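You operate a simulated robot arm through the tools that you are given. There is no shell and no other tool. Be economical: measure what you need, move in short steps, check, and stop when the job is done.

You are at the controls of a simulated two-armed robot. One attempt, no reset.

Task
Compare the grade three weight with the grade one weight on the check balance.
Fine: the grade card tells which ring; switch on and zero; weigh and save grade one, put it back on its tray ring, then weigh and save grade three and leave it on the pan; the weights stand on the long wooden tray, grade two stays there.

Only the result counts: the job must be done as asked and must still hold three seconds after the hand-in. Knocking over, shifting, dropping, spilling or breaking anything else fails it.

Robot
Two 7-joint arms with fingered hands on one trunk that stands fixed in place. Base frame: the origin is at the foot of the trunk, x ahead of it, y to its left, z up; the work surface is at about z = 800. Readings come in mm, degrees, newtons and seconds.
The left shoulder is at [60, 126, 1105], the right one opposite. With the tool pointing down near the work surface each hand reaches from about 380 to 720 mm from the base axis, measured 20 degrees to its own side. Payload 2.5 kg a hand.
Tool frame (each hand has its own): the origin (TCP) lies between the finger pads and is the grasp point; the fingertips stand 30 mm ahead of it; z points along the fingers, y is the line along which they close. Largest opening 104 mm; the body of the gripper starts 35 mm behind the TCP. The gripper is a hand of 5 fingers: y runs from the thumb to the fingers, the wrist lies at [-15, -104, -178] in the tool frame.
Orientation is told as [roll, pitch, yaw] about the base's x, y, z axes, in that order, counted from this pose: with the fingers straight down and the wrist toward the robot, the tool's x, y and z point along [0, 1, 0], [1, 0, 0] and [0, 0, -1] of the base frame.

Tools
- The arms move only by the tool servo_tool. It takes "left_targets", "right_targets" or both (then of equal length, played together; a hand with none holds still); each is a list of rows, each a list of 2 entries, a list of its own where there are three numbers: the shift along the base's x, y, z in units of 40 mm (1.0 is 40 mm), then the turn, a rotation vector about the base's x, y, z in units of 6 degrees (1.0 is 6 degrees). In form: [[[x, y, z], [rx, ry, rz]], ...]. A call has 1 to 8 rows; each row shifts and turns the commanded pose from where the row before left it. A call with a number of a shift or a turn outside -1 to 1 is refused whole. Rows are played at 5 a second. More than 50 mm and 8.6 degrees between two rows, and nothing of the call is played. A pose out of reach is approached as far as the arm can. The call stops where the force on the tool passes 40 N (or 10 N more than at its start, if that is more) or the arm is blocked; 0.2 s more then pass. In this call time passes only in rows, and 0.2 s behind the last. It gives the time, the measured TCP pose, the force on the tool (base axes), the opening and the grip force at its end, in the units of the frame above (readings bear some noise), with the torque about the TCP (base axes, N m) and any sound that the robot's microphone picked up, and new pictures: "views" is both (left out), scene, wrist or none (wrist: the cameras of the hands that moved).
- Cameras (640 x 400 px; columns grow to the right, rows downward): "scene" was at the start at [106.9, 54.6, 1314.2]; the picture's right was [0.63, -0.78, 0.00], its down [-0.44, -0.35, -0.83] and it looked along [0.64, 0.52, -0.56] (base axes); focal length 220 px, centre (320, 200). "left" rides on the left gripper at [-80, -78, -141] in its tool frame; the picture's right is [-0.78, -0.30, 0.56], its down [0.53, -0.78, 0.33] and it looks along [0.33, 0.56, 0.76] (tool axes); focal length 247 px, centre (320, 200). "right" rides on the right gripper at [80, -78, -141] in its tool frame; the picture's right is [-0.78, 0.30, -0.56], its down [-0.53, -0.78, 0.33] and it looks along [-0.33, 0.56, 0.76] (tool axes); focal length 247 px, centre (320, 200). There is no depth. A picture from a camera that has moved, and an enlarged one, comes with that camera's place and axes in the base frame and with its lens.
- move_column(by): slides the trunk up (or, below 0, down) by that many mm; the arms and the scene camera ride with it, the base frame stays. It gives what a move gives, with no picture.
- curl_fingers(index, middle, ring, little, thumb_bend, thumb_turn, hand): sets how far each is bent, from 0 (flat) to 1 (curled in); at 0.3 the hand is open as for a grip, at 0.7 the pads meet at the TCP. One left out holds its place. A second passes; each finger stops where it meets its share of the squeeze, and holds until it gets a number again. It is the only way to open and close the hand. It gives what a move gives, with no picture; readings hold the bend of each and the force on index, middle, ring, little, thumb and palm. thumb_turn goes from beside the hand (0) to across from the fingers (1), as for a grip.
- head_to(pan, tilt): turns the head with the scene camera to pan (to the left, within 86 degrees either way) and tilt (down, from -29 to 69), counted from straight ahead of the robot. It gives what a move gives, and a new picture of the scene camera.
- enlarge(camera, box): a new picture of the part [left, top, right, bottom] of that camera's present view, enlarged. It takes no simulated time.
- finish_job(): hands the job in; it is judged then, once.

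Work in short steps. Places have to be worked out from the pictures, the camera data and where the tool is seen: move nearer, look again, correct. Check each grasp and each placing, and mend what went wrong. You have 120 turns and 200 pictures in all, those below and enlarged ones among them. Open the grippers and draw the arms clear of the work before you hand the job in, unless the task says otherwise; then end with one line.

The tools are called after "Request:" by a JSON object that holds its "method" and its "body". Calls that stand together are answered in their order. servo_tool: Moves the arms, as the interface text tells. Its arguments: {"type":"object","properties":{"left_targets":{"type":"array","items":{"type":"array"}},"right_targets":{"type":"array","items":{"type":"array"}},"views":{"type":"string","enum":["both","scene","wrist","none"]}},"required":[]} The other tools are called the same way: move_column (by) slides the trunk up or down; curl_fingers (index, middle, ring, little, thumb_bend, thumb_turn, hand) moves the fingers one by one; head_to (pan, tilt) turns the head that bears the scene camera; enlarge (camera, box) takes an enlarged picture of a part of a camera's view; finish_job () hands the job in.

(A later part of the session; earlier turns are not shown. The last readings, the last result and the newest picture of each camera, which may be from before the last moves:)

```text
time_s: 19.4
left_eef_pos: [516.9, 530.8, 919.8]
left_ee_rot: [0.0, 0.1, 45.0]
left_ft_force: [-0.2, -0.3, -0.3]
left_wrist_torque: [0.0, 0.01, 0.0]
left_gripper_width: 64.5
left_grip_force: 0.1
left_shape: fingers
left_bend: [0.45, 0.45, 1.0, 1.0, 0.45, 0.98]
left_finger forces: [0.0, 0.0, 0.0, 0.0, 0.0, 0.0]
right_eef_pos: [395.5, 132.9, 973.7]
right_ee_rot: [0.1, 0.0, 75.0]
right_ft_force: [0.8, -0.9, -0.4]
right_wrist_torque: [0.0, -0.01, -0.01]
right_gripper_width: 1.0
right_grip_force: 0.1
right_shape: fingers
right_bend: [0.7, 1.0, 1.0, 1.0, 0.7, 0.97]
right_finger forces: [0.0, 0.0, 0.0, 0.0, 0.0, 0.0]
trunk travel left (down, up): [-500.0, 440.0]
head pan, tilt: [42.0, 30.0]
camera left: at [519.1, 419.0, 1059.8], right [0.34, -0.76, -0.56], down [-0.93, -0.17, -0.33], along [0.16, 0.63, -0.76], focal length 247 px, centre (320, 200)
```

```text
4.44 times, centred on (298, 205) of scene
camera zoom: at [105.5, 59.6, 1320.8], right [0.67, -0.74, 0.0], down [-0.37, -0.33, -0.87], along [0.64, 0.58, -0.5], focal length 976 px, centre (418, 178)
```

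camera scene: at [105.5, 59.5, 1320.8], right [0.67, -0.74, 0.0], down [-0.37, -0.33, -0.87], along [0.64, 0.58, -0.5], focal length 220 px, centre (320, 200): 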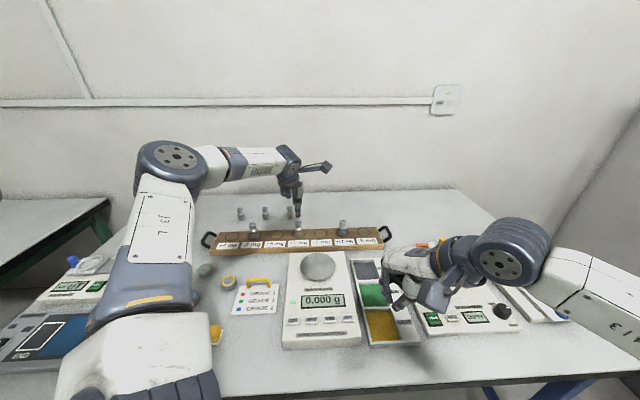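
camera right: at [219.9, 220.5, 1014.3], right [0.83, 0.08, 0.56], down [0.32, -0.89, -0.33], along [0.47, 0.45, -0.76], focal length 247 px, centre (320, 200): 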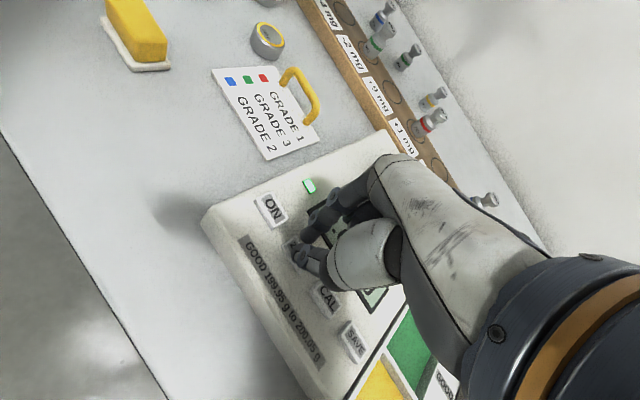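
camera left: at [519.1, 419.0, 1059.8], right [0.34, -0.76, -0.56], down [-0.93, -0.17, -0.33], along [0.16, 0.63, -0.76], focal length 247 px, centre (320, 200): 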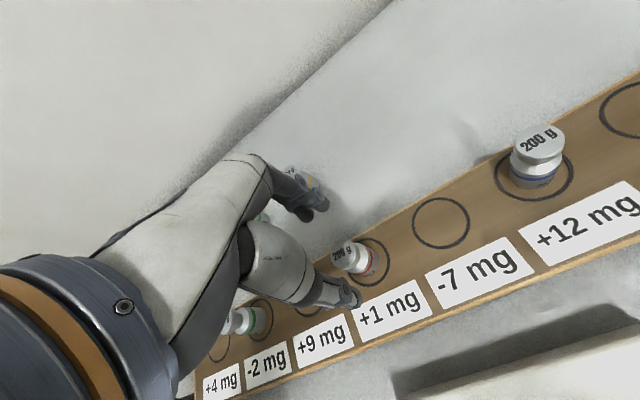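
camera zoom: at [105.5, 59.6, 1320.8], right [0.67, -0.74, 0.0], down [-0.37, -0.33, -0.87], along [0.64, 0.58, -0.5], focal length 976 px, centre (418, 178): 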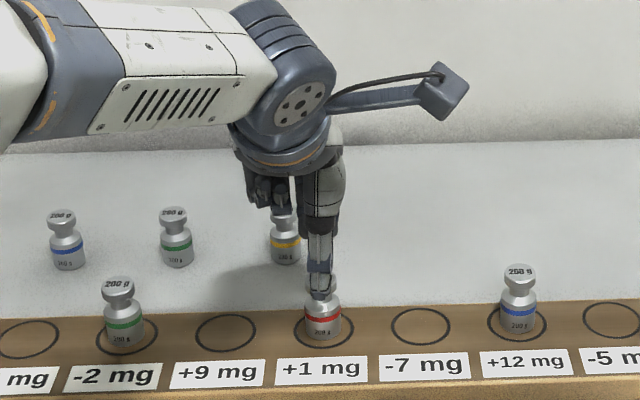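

Alignment is within about 2 mm. I descend to grasp height, TCP about z 857.

Request:
{"method": "servo_tool", "body": {"left_targets": [[[0.02, -0.03, -0.5], [0, 0, 0]], [[0, 0, -0.5], [0, 0, 0]], [[0, 0, -0.4], [0, 0, 0]], [[0, 0, -0.15], [0, 0, 0]]], "views": "wrist"}}

Request:
{"method": "enlarge", "body": {"camera": "left", "box": [240, 150, 440, 320]}}

Request:
{"method": "enlarge", "body": {"camera": "scene", "box": [250, 180, 346, 250]}}

```text
time_s: 20.4
left_eef_pos: [517.0, 527.7, 857.2]
left_ee_rot: [0.1, 0.0, 44.9]
left_ft_force: [-0.5, -0.1, -0.2]
left_wrist_torque: [-0.02, -0.04, -0.01]
left_gripper_width: 64.8
left_grip_force: 0.1
left_shape: fingers
left_bend: [0.45, 0.45, 1.0, 1.0, 0.45, 0.98]
left_finger forces: [0.1, 0.0, 0.1, 0.0, 0.0, 0.1]
right_eef_pos: [395.8, 132.8, 974.6]
right_ee_rot: [0.1, 0.0, 75.0]
right_ft_force: [-1.1, 0.6, -0.2]
right_wrist_torque: [-0.01, 0.0, 0.03]
right_gripper_width: 0.9
right_grip_force: 0.1
right_shape: fingers
right_bend: [0.7, 1.0, 1.0, 1.0, 0.7, 0.97]
right_finger forces: [0.1, 0.0, 0.1, 0.1, 0.0, 0.0]
trunk travel left (down, up): [-500.0, 440.0]
head pan, tilt: [42.0, 30.0]
camera left: at [519.8, 416.3, 997.9], right [0.34, -0.76, -0.56], down [-0.93, -0.17, -0.33], along [0.16, 0.63, -0.76], focal length 247 px, centre (320, 200)
```

left: 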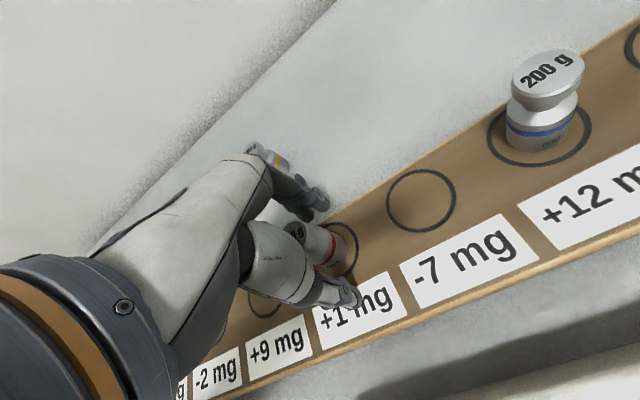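

```text
2.35 times, centred on (340, 235) of left
camera zoom: at [519.8, 416.3, 997.9], right [0.34, -0.76, -0.56], down [-0.93, -0.17, -0.33], along [0.16, 0.63, -0.76], focal length 581 px, centre (273, 118)
```

zoom: 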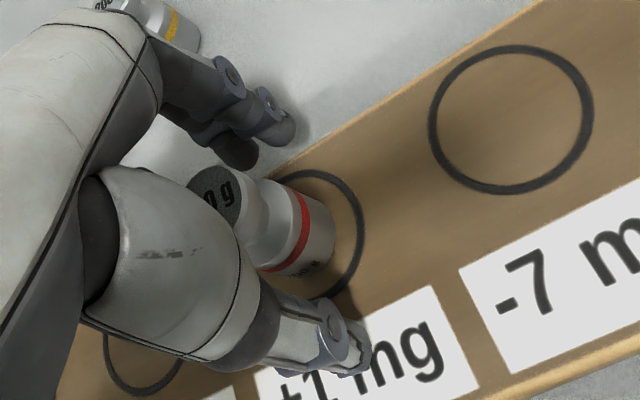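

```text
5.71 times, centred on (298, 215) of scene
camera zoom: at [105.3, 59.5, 1320.9], right [0.67, -0.74, 0.0], down [-0.37, -0.33, -0.87], along [0.64, 0.58, -0.5], focal length 1255 px, centre (446, 114)
```

zoom: 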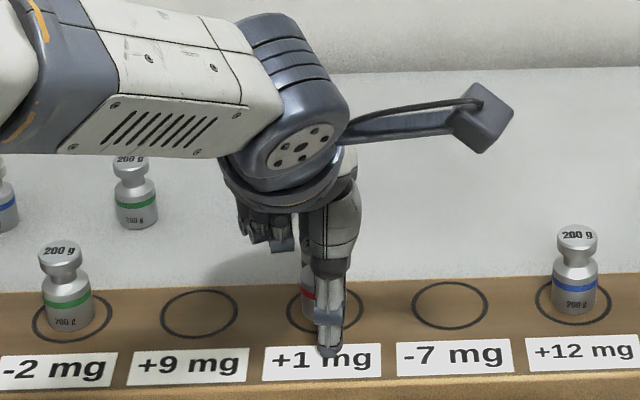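

The weight is centred between the thumb and the two fingers. I close the grasp.

Request:
{"method": "curl_fingers", "body": {"hand": "left", "index": 0.66, "middle": 0.66, "thumb_bend": 0.66}}

Request:
{"method": "enlarge", "body": {"camera": "left", "box": [240, 150, 440, 320]}}

```text
time_s: 21.4
left_eef_pos: [517.3, 527.5, 859.0]
left_ee_rot: [0.0, 0.0, 45.0]
left_ft_force: [2.4, 3.2, 1.6]
left_wrist_torque: [0.12, -0.11, -0.03]
left_gripper_width: 19.9
left_grip_force: 4.2
left_shape: fingers
left_bend: [0.63, 0.62, 1.0, 1.0, 0.63, 0.97]
left_finger forces: [2.3, 4.1, 0.0, 0.0, 3.0, 0.0]
right_eef_pos: [396.1, 131.7, 974.4]
right_ee_rot: [0.0, -0.1, 75.0]
right_ft_force: [-0.1, 0.6, 0.0]
right_wrist_torque: [-0.03, 0.01, -0.01]
right_gripper_width: 0.9
right_grip_force: 0.0
right_shape: fingers
right_bend: [0.7, 1.0, 1.0, 1.0, 0.7, 0.97]
right_finger forces: [0.0, 0.1, 0.0, 0.0, 0.0, 0.1]
trunk travel left (down, up): [-500.0, 440.0]
head pan, tilt: [42.0, 30.0]
```

```text
2.35 times, centred on (340, 235) of left
camera zoom: at [519.9, 416.2, 998.2], right [0.34, -0.76, -0.56], down [-0.93, -0.17, -0.33], along [0.16, 0.63, -0.76], focal length 581 px, centre (273, 118)
```

zoom: 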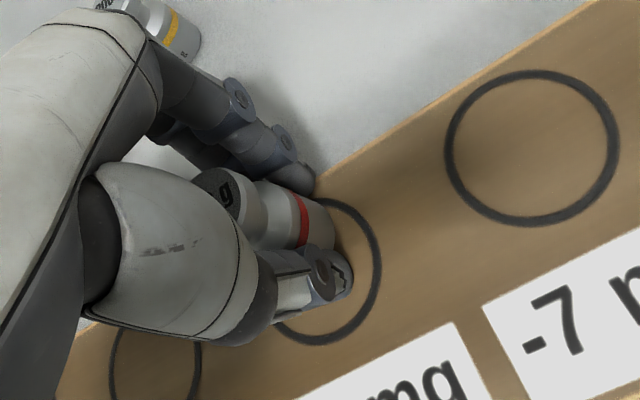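

The tray appears to have moved relative to the camera between the pictures. I check with the scene view before doing anything.

Request:
{"method": "enlarge", "body": {"camera": "scene", "box": [250, 180, 346, 250]}}

Request:
{"method": "enlarge", "body": {"camera": "scene", "box": [200, 190, 392, 310]}}

```text
5.71 times, centred on (298, 215) of scene
camera zoom: at [105.4, 59.5, 1320.8], right [0.67, -0.74, 0.0], down [-0.37, -0.33, -0.87], along [0.64, 0.58, -0.5], focal length 1255 px, centre (446, 114)
```

zoom: 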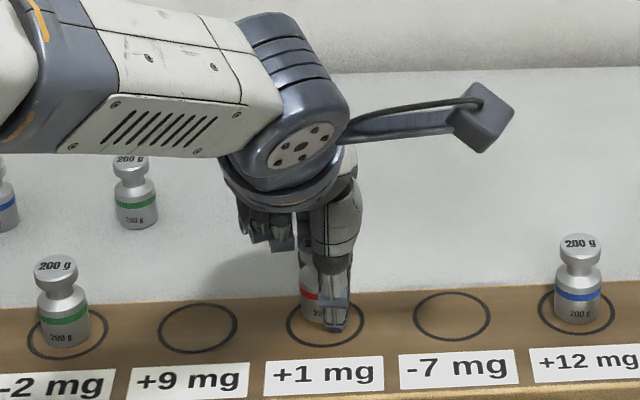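

```text
3.33 times, centred on (296, 250) of scene
camera zoom: at [105.4, 59.5, 1320.8], right [0.67, -0.74, 0.0], down [-0.37, -0.33, -0.87], along [0.64, 0.58, -0.5], focal length 732 px, centre (400, 33)
```

zoom: 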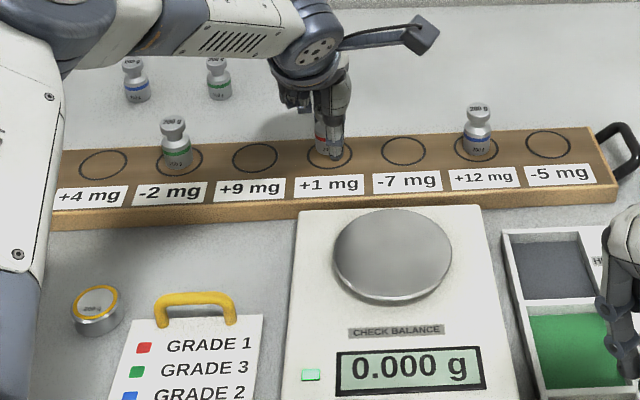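

The fingers were outside the tray's rear edge and below its top, so closing pulled the tray about 10–15 mm toward me. I lift the weight gently first, then I'll push the tray back.

Request:
{"method": "servo_tool", "body": {"left_targets": [[[0, 0, 0.05], [0, 0, 0]], [[0, 0, 0.1], [0, 0, 0]], [[0, 0, 0.15], [0, 0, 0]], [[0, 0, 0.3], [0, 0, 0]], [[0, 0, 0.5], [0, 0, 0]], [[0, 0, 0.7], [0, 0, 0]], [[0, 0, 0.7], [0, 0, 0]]], "views": "both"}}

Request:
{"method": "enlarge", "body": {"camera": "scene", "box": [200, 160, 392, 280]}}

```text
time_s: 23.1
left_eef_pos: [516.1, 527.1, 957.2]
left_ee_rot: [0.0, 0.0, 45.0]
left_ft_force: [-0.1, -0.2, -2.3]
left_wrist_torque: [0.02, 0.01, 0.0]
left_gripper_width: 19.8
left_grip_force: 3.6
left_shape: fingers
left_bend: [0.63, 0.64, 1.0, 1.0, 0.62, 0.97]
left_finger forces: [1.6, 1.8, 0.0, 0.0, 3.7, 0.1]
right_eef_pos: [395.0, 131.6, 973.2]
right_ee_rot: [-0.1, -0.1, 75.0]
right_ft_force: [0.7, 0.3, -0.1]
right_wrist_torque: [0.0, -0.01, 0.02]
right_gripper_width: 0.9
right_grip_force: 0.1
right_shape: fingers
right_bend: [0.7, 1.0, 1.0, 1.0, 0.7, 0.97]
right_finger forces: [0.1, 0.0, 0.0, 0.1, 0.0, 0.0]
trunk travel left (down, up): [-500.0, 440.0]
head pan, tilt: [42.0, 30.0]
camera scene: at [105.4, 59.5, 1320.8], right [0.67, -0.74, 0.0], down [-0.37, -0.33, -0.87], along [0.64, 0.58, -0.5], focal length 220 px, centre (320, 200)
camera left: at [519.3, 415.4, 1098.0], right [0.34, -0.76, -0.56], down [-0.93, -0.17, -0.33], along [0.16, 0.63, -0.76], focal length 247 px, centre (320, 200)
```

scene: 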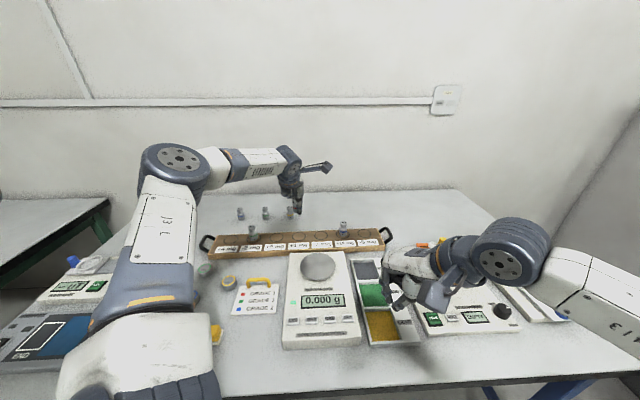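
left: 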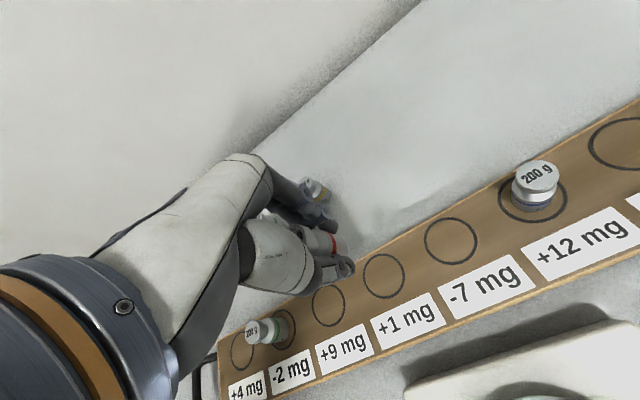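

```text
3.33 times, centred on (296, 220) of scene
camera zoom: at [105.4, 59.5, 1320.8], right [0.67, -0.74, 0.0], down [-0.37, -0.33, -0.87], along [0.64, 0.58, -0.5], focal length 732 px, centre (400, 133)
```

zoom: 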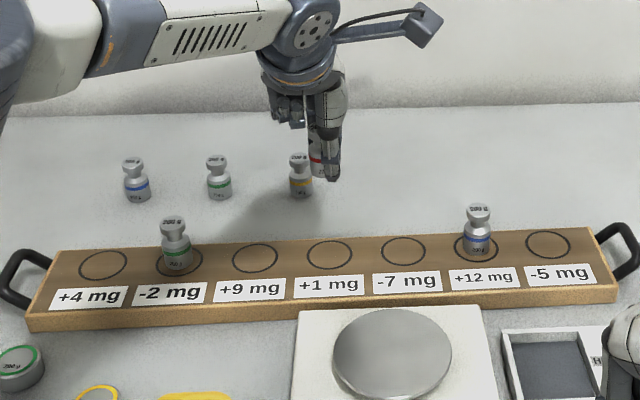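

The weight is held. The tray moved about 16 mm at its left end and 10 mm at the right; I'll push it back once the hand is free. Now I carry the red weight over the pan.

Request:
{"method": "servo_tool", "body": {"left_targets": [[[-0.358, -0.704, 0], [0, 0, 0]], [[-0.358, -0.704, 0], [0, 0, 0]], [[-0.358, -0.704, 0], [0, 0, 0]], [[-0.358, -0.704, 0], [0, 0, 0]], [[-0.358, -0.704, 0], [0, 0, 0]], [[-0.358, -0.704, 0], [0, 0, 0]]], "views": "both"}}

Request:
{"method": "enlarge", "body": {"camera": "scene", "box": [250, 190, 410, 290]}}

```text
time_s: 24.4
left_eef_pos: [431.7, 358.4, 959.5]
left_ee_rot: [-0.1, 0.0, 45.2]
left_ft_force: [-0.5, 0.0, -2.2]
left_wrist_torque: [0.02, -0.03, -0.01]
left_gripper_width: 19.4
left_grip_force: 3.5
left_shape: fingers
left_bend: [0.63, 0.64, 1.0, 1.0, 0.62, 0.97]
left_finger forces: [1.7, 1.9, 0.1, 0.0, 3.7, 0.0]
right_eef_pos: [394.3, 131.8, 973.7]
right_ee_rot: [0.0, 0.0, 75.1]
right_ft_force: [0.5, 0.4, 0.1]
right_wrist_torque: [0.0, 0.01, 0.03]
right_gripper_width: 0.8
right_grip_force: 0.1
right_shape: fingers
right_bend: [0.7, 1.0, 1.0, 1.0, 0.7, 0.97]
right_finger forces: [0.1, 0.0, 0.1, 0.1, 0.0, 0.1]
trunk travel left (down, up): [-500.0, 440.0]
head pan, tilt: [42.0, 30.0]
camera scene: at [105.4, 59.4, 1320.8], right [0.67, -0.74, 0.0], down [-0.37, -0.33, -0.87], along [0.64, 0.58, -0.5], focal length 220 px, centre (320, 200)
camera left: at [434.0, 246.9, 1099.1], right [0.34, -0.76, -0.56], down [-0.93, -0.17, -0.33], along [0.16, 0.63, -0.76], focal length 247 px, centre (320, 200)
```

scene: 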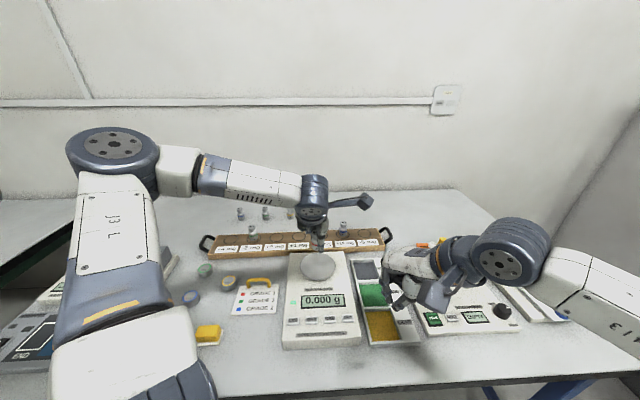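
left: 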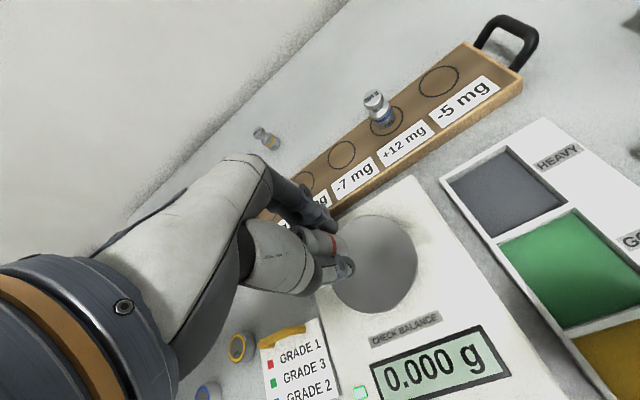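

```text
4.00 times, centred on (330, 240) of scene
camera zoom: at [105.4, 59.4, 1320.8], right [0.67, -0.74, 0.0], down [-0.37, -0.33, -0.87], along [0.64, 0.58, -0.5], focal length 878 px, centre (280, 40)
```

zoom: 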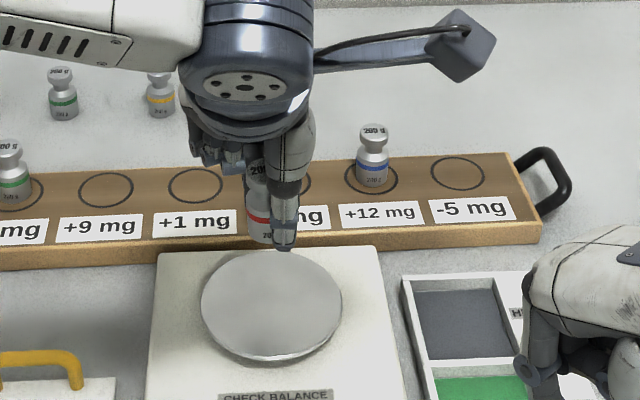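

The pan centre is about (432,355), under the weight. I lower to just above the pan.

Request:
{"method": "servo_tool", "body": {"left_targets": [[[0, -0.05, -0.6], [0, 0, 0]], [[0, 0, -0.6], [0, 0, 0]], [[0, 0, -0.35], [0, 0, 0]]], "views": "none"}}

Request:
{"method": "enlarge", "body": {"camera": "scene", "box": [270, 210, 366, 270]}}

```text
time_s: 25.2
left_eef_pos: [431.7, 356.7, 896.7]
left_ee_rot: [0.0, 0.0, 45.0]
left_ft_force: [0.6, 0.4, -1.3]
left_wrist_torque: [-0.02, 0.02, -0.02]
left_gripper_width: 19.9
left_grip_force: 3.8
left_shape: fingers
left_bend: [0.63, 0.64, 1.0, 1.0, 0.62, 0.97]
left_finger forces: [1.7, 2.0, 0.0, 0.0, 3.6, 0.0]
right_eef_pos: [396.2, 131.4, 973.6]
right_ee_rot: [0.1, 0.0, 75.0]
right_ft_force: [-0.6, 0.6, 0.9]
right_wrist_torque: [-0.02, 0.01, 0.02]
right_gripper_width: 1.1
right_grip_force: 0.0
right_shape: fingers
right_bend: [0.7, 1.0, 1.0, 1.0, 0.7, 0.97]
right_finger forces: [0.1, 0.1, 0.0, 0.0, 0.0, 0.0]
trunk travel left (down, up): [-500.0, 440.0]
head pan, tilt: [42.0, 30.0]
```

```text
6.67 times, centred on (318, 240) of scene
camera zoom: at [105.5, 59.6, 1320.8], right [0.67, -0.74, 0.0], down [-0.37, -0.33, -0.87], along [0.64, 0.58, -0.5], focal length 1464 px, centre (333, -67)
```

zoom: 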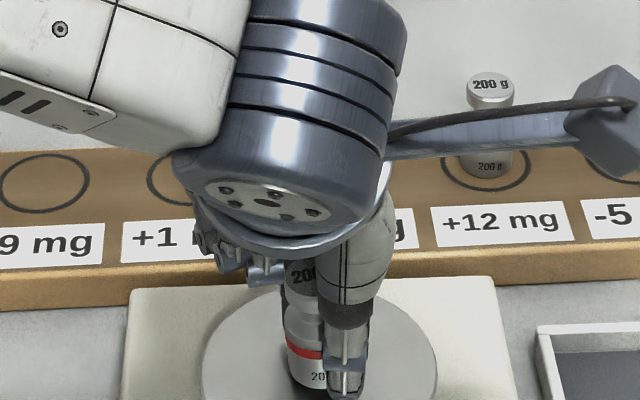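

Still just above. I lower in small steps and check the force and display.

Request:
{"method": "servo_tool", "body": {"left_targets": [[[0, 0, -0.08], [0, 0, 0]], [[0, 0, -0.07], [0, 0, 0]], [[0, 0, -0.05], [0, 0, 0]]], "views": "none"}}

Request:
{"method": "enlarge", "body": {"camera": "scene", "box": [270, 230, 366, 310]}}

```text
time_s: 26.1
left_eef_pos: [431.9, 357.7, 890.9]
left_ee_rot: [-0.1, -0.2, 45.0]
left_ft_force: [1.6, 0.1, 2.6]
left_wrist_torque: [0.0, -0.04, -0.02]
left_gripper_width: 19.6
left_grip_force: 4.2
left_shape: fingers
left_bend: [0.63, 0.64, 1.0, 1.0, 0.62, 0.97]
left_finger forces: [2.0, 2.8, 0.0, 0.0, 3.7, 0.1]
right_eef_pos: [396.0, 132.2, 973.9]
right_ee_rot: [0.1, 0.0, 75.0]
right_ft_force: [-0.4, 0.2, 0.1]
right_wrist_torque: [0.0, 0.01, 0.0]
right_gripper_width: 0.9
right_grip_force: 0.1
right_shape: fingers
right_bend: [0.7, 1.0, 1.0, 1.0, 0.7, 0.97]
right_finger forces: [0.1, 0.0, 0.0, 0.1, 0.0, 0.0]
trunk travel left (down, up): [-500.0, 440.0]
head pan, tilt: [42.0, 30.0]
```

```text
5.00 times, centred on (318, 270) of scene
camera zoom: at [105.3, 59.3, 1320.9], right [0.67, -0.74, 0.0], down [-0.37, -0.33, -0.87], along [0.64, 0.58, -0.5], focal length 1098 px, centre (330, -150)
```

zoom: 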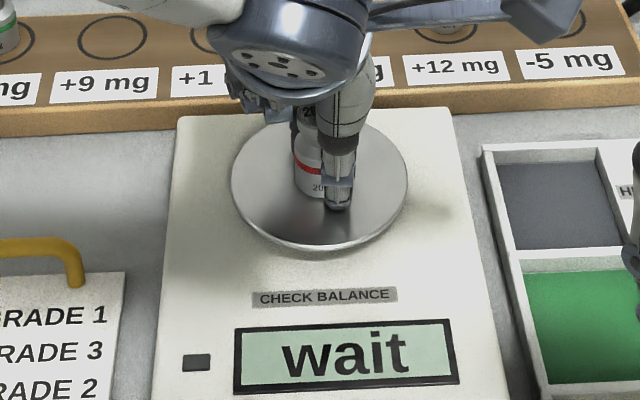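

The weight is on the pan with a light contact force. I open the fingers and raise the hand.

Request:
{"method": "curl_fingers", "body": {"hand": "left", "index": 0.45, "middle": 0.45, "thumb_bend": 0.45}}

Request:
{"method": "servo_tool", "body": {"left_targets": [[[0, 0, 0.2], [0, 0, 0]], [[0, 0, 0.5], [0, 0, 0]], [[0, 0, 0.7], [0, 0, 0]], [[0, 0, 0.7], [0, 0, 0]]], "views": "both"}}

Request:
{"method": "enlarge", "body": {"camera": "scene", "box": [250, 220, 378, 300]}}

```text
time_s: 27.1
left_eef_pos: [431.3, 356.8, 890.5]
left_ee_rot: [0.0, -0.1, 45.1]
left_ft_force: [-0.8, -1.0, 5.9]
left_wrist_torque: [0.15, -0.12, 0.04]
left_gripper_width: 64.4
left_grip_force: 3.3
left_shape: fingers
left_bend: [0.45, 0.46, 1.0, 1.0, 0.45, 0.97]
left_finger forces: [0.0, 6.4, 0.0, 0.1, 0.0, 0.0]
right_eef_pos: [395.2, 132.5, 974.7]
right_ee_rot: [-0.1, 0.0, 75.0]
right_ft_force: [-0.9, 0.4, -0.1]
right_wrist_torque: [-0.03, 0.03, -0.02]
right_gripper_width: 0.7
right_grip_force: 0.1
right_shape: fingers
right_bend: [0.7, 1.0, 1.0, 1.0, 0.7, 0.97]
right_finger forces: [0.0, 0.0, 0.1, 0.0, 0.0, 0.1]
trunk travel left (down, up): [-500.0, 440.0]
head pan, tilt: [42.0, 30.0]
```

```text
time_s: 28.1
left_eef_pos: [430.9, 355.6, 974.4]
left_ee_rot: [0.0, -0.1, 45.0]
left_ft_force: [0.0, -0.4, 0.3]
left_wrist_torque: [0.01, 0.0, -0.03]
left_gripper_width: 64.7
left_grip_force: 0.0
left_shape: fingers
left_bend: [0.45, 0.45, 1.0, 1.0, 0.45, 0.97]
left_finger forces: [0.0, 0.0, 0.1, 0.0, 0.0, 0.0]
right_eef_pos: [395.7, 132.5, 974.6]
right_ee_rot: [-0.1, 0.0, 75.0]
right_ft_force: [-0.1, -1.0, 0.5]
right_wrist_torque: [-0.03, 0.0, 0.03]
right_gripper_width: 1.0
right_grip_force: 0.1
right_shape: fingers
right_bend: [0.7, 1.0, 1.0, 1.0, 0.7, 0.97]
right_finger forces: [0.0, 0.1, 0.1, 0.0, 0.1, 0.1]
trunk travel left (down, up): [-500.0, 440.0]
head pan, tilt: [42.0, 30.0]
camera scene: at [105.2, 59.3, 1320.8], right [0.67, -0.74, 0.0], down [-0.37, -0.33, -0.87], along [0.64, 0.58, -0.5], focal length 220 px, centre (320, 200)
camera left: at [433.7, 243.3, 1114.3], right [0.34, -0.76, -0.56], down [-0.93, -0.17, -0.33], along [0.16, 0.63, -0.76], focal length 247 px, centre (320, 200)
```

scene: 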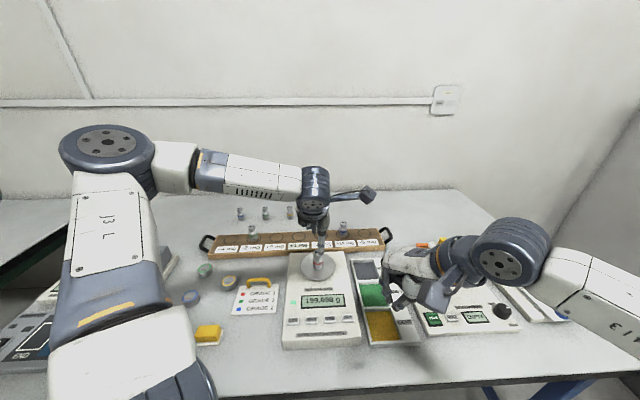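
left: 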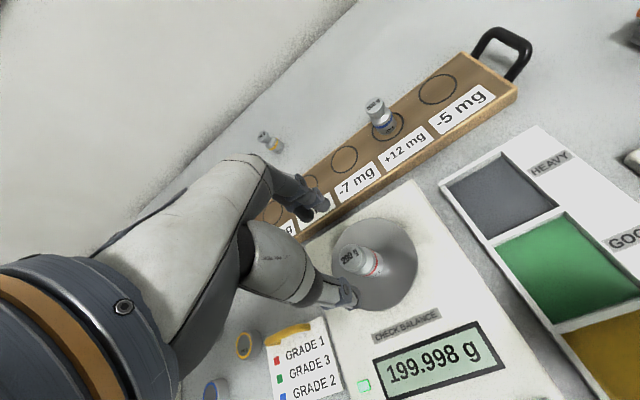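

```text
5.00 times, centred on (314, 260) of scene
camera zoom: at [105.2, 59.3, 1320.8], right [0.67, -0.74, 0.0], down [-0.37, -0.33, -0.87], along [0.64, 0.58, -0.5], focal length 1098 px, centre (350, -100)
```

zoom: 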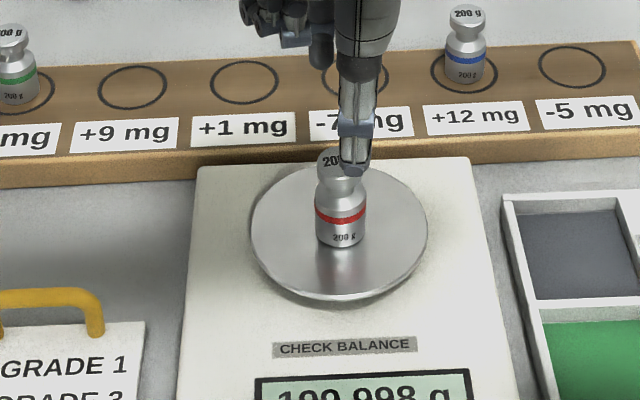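

Reading 199.998 g and stable. I move the left hand aside and bring the right hand above SAVE.

Request:
{"method": "servo_tool", "body": {"left_targets": [[[0, 0.85, 0], [0, 0, 0]], [[0, 0.85, 0], [0, 0, 0]], [[0, 0.85, 0], [0, 0, 0]], [[0, 0.85, 0], [0, 0, 0]], [[0, 0.85, 0], [0, 0, 0]]], "right_targets": [[[-0.1, 0.41, 0], [0, 0, 0]], [[-0.1, 0.41, -0.3], [0, 0, 0]], [[-0.1, 0.41, -0.45], [0, 0, 0]], [[-0.1, 0.41, -0.5], [0, 0, 0]], [[-0.1, 0.41, -0.5], [0, 0, 0]]], "views": "both"}}

```text
time_s: 29.2
left_eef_pos: [429.4, 525.1, 970.7]
left_ee_rot: [0.0, 0.1, 44.8]
left_ft_force: [-0.4, 0.0, 0.9]
left_wrist_torque: [0.01, 0.04, 0.01]
left_gripper_width: 64.6
left_grip_force: 0.1
left_shape: fingers
left_bend: [0.45, 0.45, 1.0, 1.0, 0.45, 0.97]
left_finger forces: [0.0, 0.0, 0.0, 0.0, 0.0, 0.0]
right_eef_pos: [374.3, 213.6, 906.2]
right_ee_rot: [0.0, 0.0, 75.0]
right_ft_force: [1.4, 0.5, -0.1]
right_wrist_torque: [-0.01, 0.02, 0.02]
right_gripper_width: 1.0
right_grip_force: 0.0
right_shape: fingers
right_bend: [0.7, 1.0, 1.0, 1.0, 0.7, 0.97]
right_finger forces: [0.0, 0.0, 0.0, 0.0, 0.1, 0.0]
trunk travel left (down, up): [-500.0, 440.0]
head pan, tilt: [42.0, 30.0]
camera scene: at [105.4, 59.6, 1320.8], right [0.67, -0.74, 0.0], down [-0.37, -0.33, -0.87], along [0.64, 0.58, -0.5], focal length 220 px, centre (320, 200)
camera right: at [276.5, 159.3, 1045.0], right [0.83, 0.09, 0.56], down [0.32, -0.89, -0.33], along [0.47, 0.45, -0.76], focal length 247 px, centre (320, 200)
camera left: at [431.5, 413.9, 1110.7], right [0.34, -0.76, -0.56], down [-0.93, -0.17, -0.33], along [0.16, 0.63, -0.76], focal length 247 px, centre (320, 200)
```

scene: 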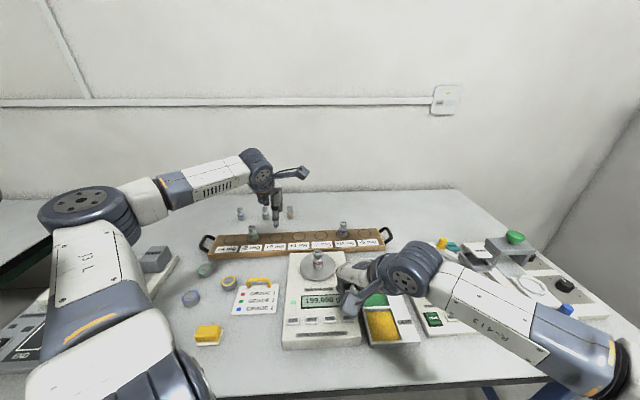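
right: 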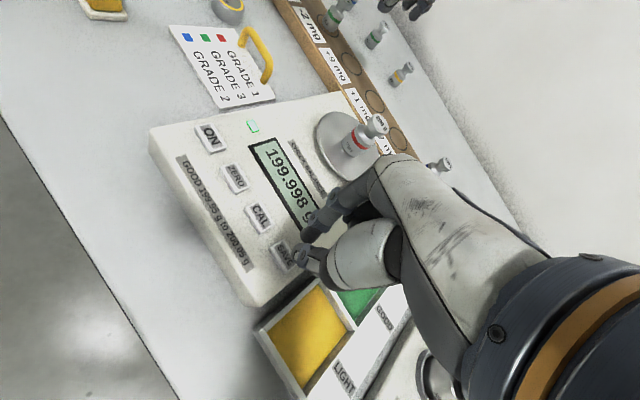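
left: 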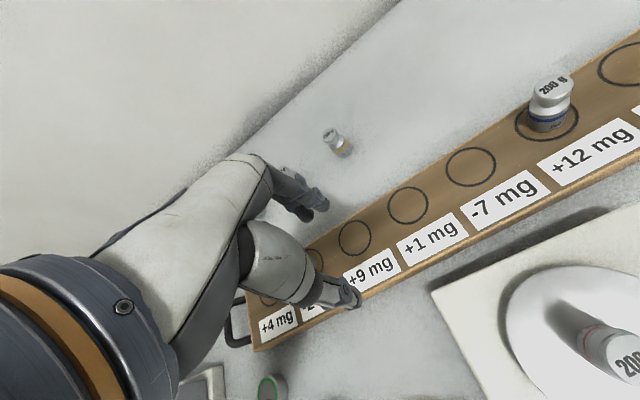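

SAVE is at about (374,216). I press it gently.

Request:
{"method": "servo_tool", "body": {"right_targets": [[[0, 0.06, -0.5], [0, 0, 0]], [[0, 0, -0.2], [0, 0, 0]], [[0, 0, -0.1], [0, 0, 0]], [[0, 0, -0.06], [0, 0, 0]]], "views": "none"}}

Request:
{"method": "enlarge", "body": {"camera": "right", "box": [130, 60, 450, 300]}}

```text
time_s: 30.2
left_eef_pos: [428.0, 524.5, 972.7]
left_ee_rot: [0.0, -0.1, 45.0]
left_ft_force: [0.5, -0.4, 0.4]
left_wrist_torque: [-0.02, 0.05, -0.02]
left_gripper_width: 64.4
left_grip_force: 0.2
left_shape: fingers
left_bend: [0.45, 0.45, 1.0, 1.0, 0.45, 0.97]
left_finger forces: [0.0, 0.0, 0.0, 0.0, 0.0, 0.0]
right_eef_pos: [373.1, 217.0, 871.4]
right_ee_rot: [0.0, -0.5, 75.1]
right_ft_force: [-0.1, -3.5, 18.9]
right_wrist_torque: [-0.29, 0.26, 0.08]
right_gripper_width: 1.3
right_grip_force: 9.1
right_shape: fingers
right_bend: [0.7, 1.0, 1.0, 1.0, 0.7, 0.98]
right_finger forces: [0.2, 0.0, 0.0, 0.0, 17.7, 0.1]
trunk travel left (down, up): [-500.0, 440.0]
head pan, tilt: [42.0, 30.0]
heard: click
```

```text
1.67 times, centred on (290, 180) of right
camera zoom: at [275.5, 162.3, 1011.3], right [0.82, 0.08, 0.56], down [0.32, -0.89, -0.34], along [0.47, 0.46, -0.76], focal length 412 px, centre (370, 233)
```

zoom: 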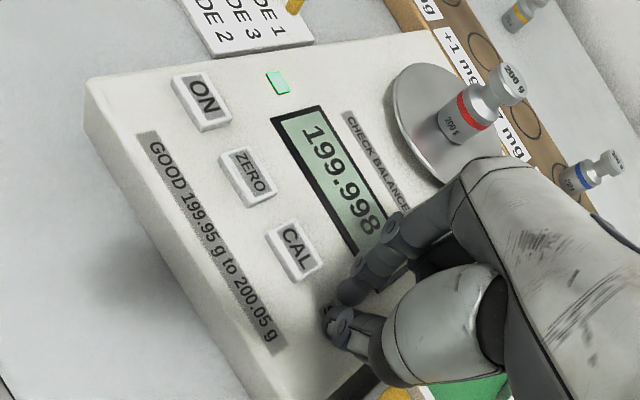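

Click heard. I lift, back off, and look at the display.

Request:
{"method": "servo_tool", "body": {"right_targets": [[[0, 0, 0.6], [0, 0, 0]], [[0, 0, 0.7], [0, 0, 0]], [[0.13, -0.7, 0.4], [0, 0, 0]], [[0.13, -0.7, 0.4], [0, 0, 0]], [[0.13, -0.6, 0.3], [0, 0, 0]]], "views": "scene"}}

Request:
{"method": "enlarge", "body": {"camera": "scene", "box": [190, 210, 400, 340]}}

```text
time_s: 31.4
left_eef_pos: [430.4, 526.1, 970.5]
left_ee_rot: [0.0, -0.1, 45.1]
left_ft_force: [0.4, 0.0, -0.2]
left_wrist_torque: [-0.01, -0.01, -0.02]
left_gripper_width: 64.7
left_grip_force: 0.0
left_shape: fingers
left_bend: [0.45, 0.45, 1.0, 1.0, 0.45, 0.97]
left_finger forces: [0.1, 0.0, 0.0, 0.0, 0.1, 0.0]
right_eef_pos: [387.2, 135.9, 964.9]
right_ee_rot: [-0.1, 0.0, 75.2]
right_ft_force: [0.4, 0.7, 0.8]
right_wrist_torque: [0.02, -0.01, 0.02]
right_gripper_width: 0.8
right_grip_force: 0.0
right_shape: fingers
right_bend: [0.7, 1.0, 1.0, 1.0, 0.7, 0.98]
right_finger forces: [0.0, 0.1, 0.0, 0.0, 0.1, 0.0]
trunk travel left (down, up): [-500.0, 440.0]
head pan, tilt: [42.0, 30.0]
camera scene: at [105.3, 59.3, 1320.9], right [0.67, -0.74, 0.0], down [-0.37, -0.33, -0.87], along [0.64, 0.58, -0.5], focal length 220 px, centre (320, 200)
```

scene: 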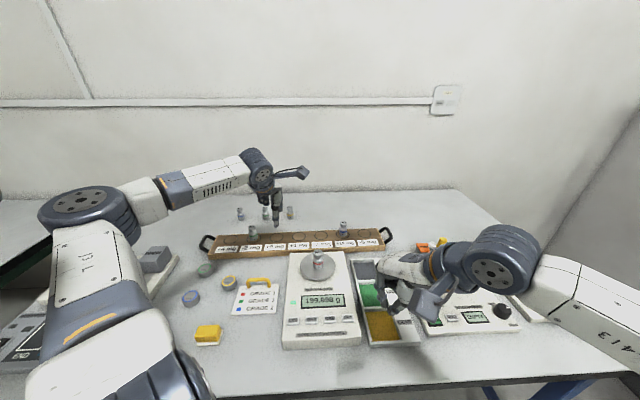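

```text
3.05 times, centred on (295, 275) of scene
camera zoom: at [105.3, 59.3, 1320.9], right [0.67, -0.74, 0.0], down [-0.37, -0.33, -0.87], along [0.64, 0.58, -0.5], focal length 669 px, centre (396, -29)
```

zoom: 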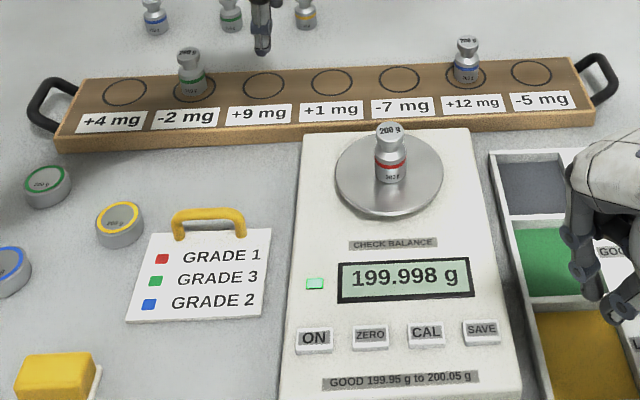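

The display is back to 199.998 g. Next I restore the tray, pushing its front edge just left of the balance with the closed pinch. I form the pinch and move to in front of the tray near "+9".

Request:
{"method": "curl_fingers", "body": {"hand": "left", "index": 0.7, "middle": 1, "thumb_bend": 0.7}}

Request:
{"method": "servo_tool", "body": {"left_targets": [[[-0.4, -0.35, 0], [0, 0, 0]], [[-0.43, -0.35, -0.4], [0, 0, 0]], [[0, 0, -0.7], [0, 0, 0]], [[0, 0, -0.6], [0, 0, 0]]], "views": "both"}}

Request:
{"method": "enlarge", "body": {"camera": "scene", "box": [200, 190, 392, 310]}}

```text
time_s: 32.5
left_eef_pos: [429.0, 525.0, 970.2]
left_ee_rot: [0.0, 0.0, 45.0]
left_ft_force: [-0.6, -0.6, 0.6]
left_wrist_torque: [0.02, 0.04, -0.02]
left_gripper_width: 1.2
left_grip_force: 0.1
left_shape: fingers
left_bend: [0.7, 1.0, 1.0, 1.0, 0.7, 0.97]
left_finger forces: [0.1, 0.1, 0.0, 0.0, 0.1, 0.1]
right_eef_pos: [387.0, 136.3, 965.6]
right_ee_rot: [0.0, 0.0, 74.9]
right_ft_force: [0.0, -0.4, 0.3]
right_wrist_torque: [0.01, -0.05, 0.03]
right_gripper_width: 0.9
right_grip_force: 0.1
right_shape: fingers
right_bend: [0.7, 1.0, 1.0, 1.0, 0.7, 0.98]
right_finger forces: [0.1, 0.0, 0.0, 0.0, 0.1, 0.0]
trunk travel left (down, up): [-500.0, 440.0]
head pan, tilt: [42.0, 30.0]
```

```text
time_s: 33.5
left_eef_pos: [398.6, 500.4, 905.8]
left_ee_rot: [0.1, 0.0, 45.0]
left_ft_force: [-1.0, -0.1, 0.1]
left_wrist_torque: [0.02, -0.01, 0.0]
left_gripper_width: 1.4
left_grip_force: 0.1
left_shape: fingers
left_bend: [0.7, 1.0, 1.0, 1.0, 0.7, 0.97]
left_finger forces: [0.0, 0.0, 0.0, 0.0, 0.1, 0.0]
right_eef_pos: [388.2, 136.6, 965.5]
right_ee_rot: [0.0, 0.0, 75.0]
right_ft_force: [-0.2, 0.9, 0.0]
right_wrist_torque: [0.02, -0.02, -0.02]
right_gripper_width: 0.7
right_grip_force: 0.0
right_shape: fingers
right_bend: [0.7, 1.0, 1.0, 1.0, 0.7, 0.98]
right_finger forces: [0.1, 0.1, 0.0, 0.1, 0.1, 0.0]
trunk travel left (down, up): [-500.0, 440.0]
head pan, tilt: [42.0, 30.0]
camera scene: at [105.4, 59.5, 1320.9], right [0.67, -0.74, 0.0], down [-0.37, -0.33, -0.87], along [0.64, 0.58, -0.5], focal length 220 px, centre (320, 200)
camera left: at [401.4, 387.8, 1046.6], right [0.34, -0.76, -0.56], down [-0.93, -0.17, -0.33], along [0.16, 0.63, -0.76], focal length 247 px, centre (320, 200)
```

scene: 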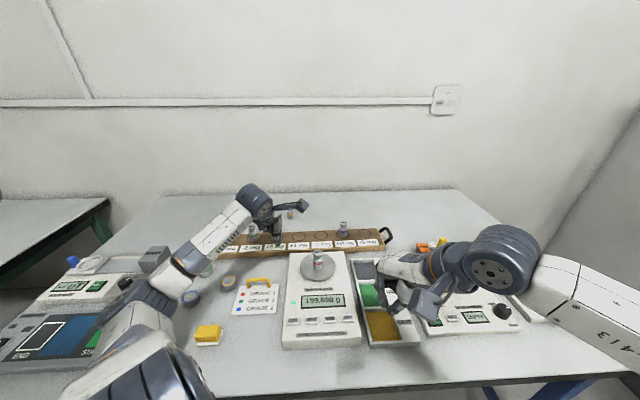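
left: 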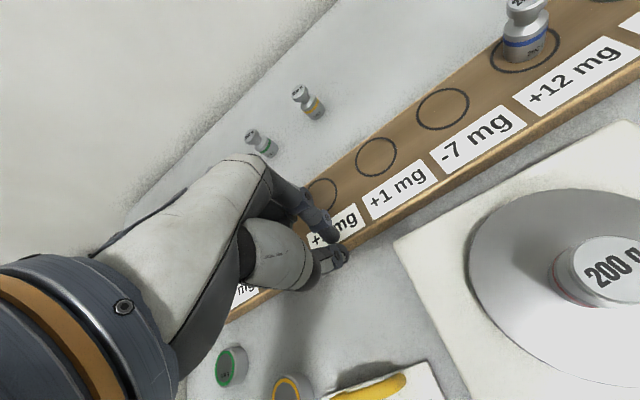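

```text
3.33 times, centred on (296, 250) of scene
camera zoom: at [105.4, 59.5, 1320.9], right [0.67, -0.74, 0.0], down [-0.37, -0.33, -0.87], along [0.64, 0.58, -0.5], focal length 732 px, centre (400, 33)
```

zoom: 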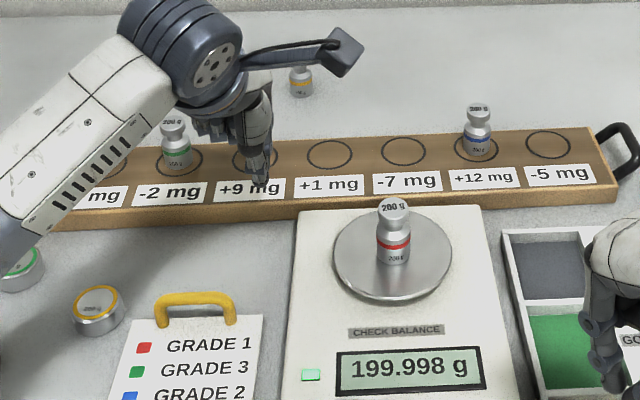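

The tip is roughly 10–20 mm ahead of the tray's front edge. I back off 8 mm and lower to tip height about 810.

Request:
{"method": "servo_tool", "body": {"left_targets": [[[-0.14, -0.145, 0], [0, 0, 0]], [[0, 0, -0.8], [0, 0, 0]], [[0, 0, -0.6], [0, 0, 0]], [[0, 0, -0.22], [0, 0, 0]]], "views": "wrist"}}

Request:
{"method": "enlarge", "body": {"camera": "left", "box": [240, 150, 440, 300]}}

Request:
{"method": "enlarge", "body": {"camera": "scene", "box": [200, 190, 392, 310]}}

```text
time_s: 34.5
left_eef_pos: [393.6, 493.4, 840.0]
left_ee_rot: [-0.1, 0.0, 45.0]
left_ft_force: [0.9, 0.6, 0.8]
left_wrist_torque: [0.0, -0.03, 0.0]
left_gripper_width: 1.4
left_grip_force: 0.0
left_shape: fingers
left_bend: [0.7, 1.0, 1.0, 1.0, 0.7, 0.97]
left_finger forces: [0.0, 0.0, 0.1, 0.0, 0.1, 0.0]
right_eef_pos: [386.5, 137.3, 965.5]
right_ee_rot: [0.0, -0.1, 75.0]
right_ft_force: [1.4, -0.6, -0.7]
right_wrist_torque: [-0.01, 0.02, -0.01]
right_gripper_width: 0.9
right_grip_force: 0.0
right_shape: fingers
right_bend: [0.7, 1.0, 1.0, 1.0, 0.7, 0.98]
right_finger forces: [0.0, 0.1, 0.0, 0.1, 0.0, 0.0]
trunk travel left (down, up): [-500.0, 440.0]
head pan, tilt: [42.0, 30.0]
camera left: at [396.1, 381.4, 979.9], right [0.34, -0.76, -0.56], down [-0.93, -0.17, -0.33], along [0.16, 0.63, -0.76], focal length 247 px, centre (320, 200)
```

left: 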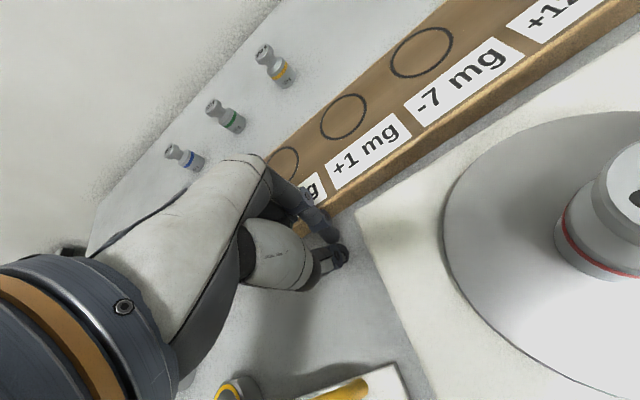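

```text
2.67 times, centred on (340, 225) of left
camera zoom: at [396.1, 381.4, 979.9], right [0.34, -0.76, -0.56], down [-0.93, -0.17, -0.33], along [0.16, 0.63, -0.76], focal length 659 px, centre (267, 133)
```

zoom: 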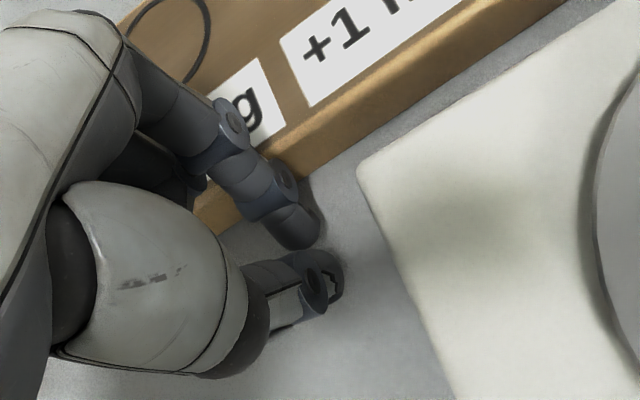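

```text
3.33 times, centred on (296, 250) of scene
camera zoom: at [105.3, 59.4, 1320.9], right [0.67, -0.74, 0.0], down [-0.37, -0.33, -0.87], along [0.64, 0.58, -0.5], focal length 732 px, centre (400, 33)
```

zoom: 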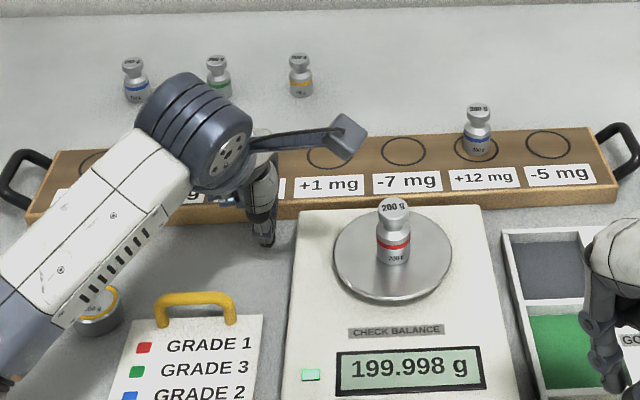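

The tip is clear of the balance and just ahead of the front face. I push slowly along the normal.

Request:
{"method": "servo_tool", "body": {"left_targets": [[[0.07, 0.072, 0], [0, 0, 0]], [[0.07, 0.072, 0], [0, 0, 0]], [[0.035, 0.036, 0], [0, 0, 0]], [[0.035, 0.036, 0], [0, 0, 0]]], "views": "none"}}

Request:
{"method": "enlarge", "body": {"camera": "left", "box": [240, 150, 440, 300]}}

```text
time_s: 35.5
left_eef_pos: [402.2, 502.6, 841.0]
left_ee_rot: [0.0, 0.0, 44.9]
left_ft_force: [-0.8, -1.1, 0.5]
left_wrist_torque: [-0.03, 0.0, -0.03]
left_gripper_width: 0.0
left_grip_force: 1.5
left_shape: fingers
left_bend: [0.7, 1.0, 1.0, 1.0, 0.7, 0.97]
left_finger forces: [2.2, 0.0, 0.1, 0.0, 0.1, 0.0]
right_eef_pos: [387.1, 136.4, 965.1]
right_ee_rot: [0.0, 0.0, 75.0]
right_ft_force: [0.2, 0.2, -0.3]
right_wrist_torque: [0.0, -0.01, 0.01]
right_gripper_width: 0.9
right_grip_force: 0.1
right_shape: fingers
right_bend: [0.7, 1.0, 1.0, 1.0, 0.7, 0.98]
right_finger forces: [0.1, 0.0, 0.1, 0.0, 0.0, 0.1]
trunk travel left (down, up): [-500.0, 440.0]
head pan, tilt: [42.0, 30.0]
```

```text
2.67 times, centred on (340, 225) of left
camera zoom: at [404.5, 390.3, 980.6], right [0.34, -0.76, -0.56], down [-0.93, -0.17, -0.33], along [0.16, 0.63, -0.76], focal length 659 px, centre (267, 133)
```

zoom: 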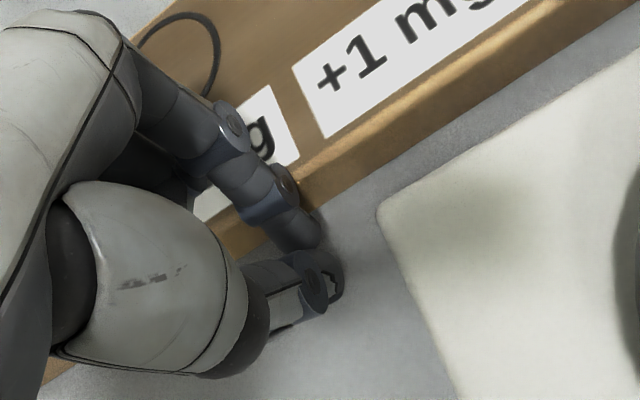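

Contact has begun (index 2 N). I push about 9 mm more and then measure the tray.

Request:
{"method": "servo_tool", "body": {"left_targets": [[[0.035, 0.036, 0], [0, 0, 0]], [[0.035, 0.036, 0], [0, 0, 0]], [[0.035, 0.036, 0], [0, 0, 0]], [[0.035, 0.036, 0], [0, 0, 0]], [[0.02, 0.02, 0], [0, 0, 0]]], "views": "none"}}

Request:
{"method": "enlarge", "body": {"camera": "scene", "box": [200, 190, 392, 310]}}

```text
time_s: 36.6
left_eef_pos: [408.4, 506.9, 841.7]
left_ee_rot: [-0.1, 0.0, 45.0]
left_ft_force: [-4.6, -1.1, 1.5]
left_wrist_torque: [-0.04, 0.03, 0.0]
left_gripper_width: 0.0
left_grip_force: 2.4
left_shape: fingers
left_bend: [0.7, 1.0, 1.0, 1.0, 0.69, 0.97]
left_finger forces: [5.1, 0.0, 0.1, 0.0, 0.1, 0.0]
right_eef_pos: [387.4, 136.0, 965.3]
right_ee_rot: [0.1, 0.0, 75.0]
right_ft_force: [-0.6, -0.4, 0.1]
right_wrist_torque: [0.01, 0.03, 0.0]
right_gripper_width: 0.8
right_grip_force: 0.1
right_shape: fingers
right_bend: [0.7, 1.0, 1.0, 1.0, 0.7, 0.98]
right_finger forces: [0.1, 0.0, 0.0, 0.0, 0.0, 0.0]
trunk travel left (down, up): [-500.0, 440.0]
head pan, tilt: [42.0, 30.0]
```

```text
3.33 times, centred on (296, 250) of scene
camera zoom: at [104.9, 59.1, 1320.9], right [0.67, -0.74, 0.0], down [-0.37, -0.33, -0.87], along [0.64, 0.58, -0.5], focal length 732 px, centre (400, 33)
```

zoom: 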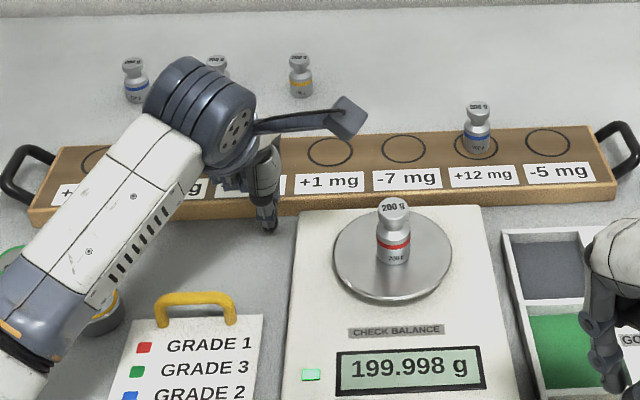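

The tray moved a few mm. I push 8 mm more and re-measure.

Request:
{"method": "servo_tool", "body": {"left_targets": [[[0.035, 0.036, 0], [0, 0, 0]], [[0.035, 0.036, 0], [0, 0, 0]], [[0.035, 0.036, 0], [0, 0, 0]], [[0.035, 0.036, 0], [0, 0, 0]]], "views": "none"}}

Request:
{"method": "enlarge", "body": {"camera": "scene", "box": [200, 190, 392, 310]}}

```text
time_s: 37.6
left_eef_pos: [413.1, 513.3, 841.5]
left_ee_rot: [0.0, -0.1, 45.0]
left_ft_force: [-3.1, -2.8, 3.2]
left_wrist_torque: [-0.05, 0.03, -0.04]
left_gripper_width: 0.0
left_grip_force: 2.8
left_shape: fingers
left_bend: [0.7, 1.0, 1.0, 1.0, 0.69, 0.97]
left_finger forces: [5.9, 0.0, 0.0, 0.0, 0.0, 0.0]
right_eef_pos: [387.1, 135.8, 966.2]
right_ee_rot: [0.0, 0.1, 75.0]
right_ft_force: [-0.4, -0.9, 0.4]
right_wrist_torque: [0.0, -0.02, 0.0]
right_gripper_width: 1.1
right_grip_force: 0.0
right_shape: fingers
right_bend: [0.7, 1.0, 1.0, 1.0, 0.7, 0.98]
right_finger forces: [0.0, 0.0, 0.1, 0.0, 0.0, 0.1]
trunk travel left (down, up): [-500.0, 440.0]
head pan, tilt: [42.0, 30.0]
```

```text
3.33 times, centred on (296, 250) of scene
camera zoom: at [104.8, 58.9, 1321.0], right [0.67, -0.74, 0.0], down [-0.37, -0.33, -0.87], along [0.64, 0.58, -0.5], focal length 732 px, centre (400, 33)
```

zoom: 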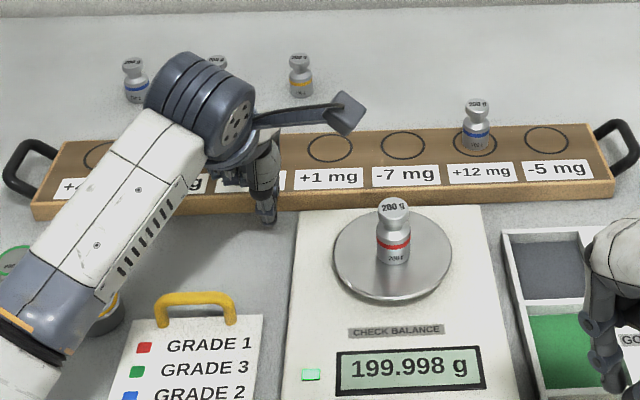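

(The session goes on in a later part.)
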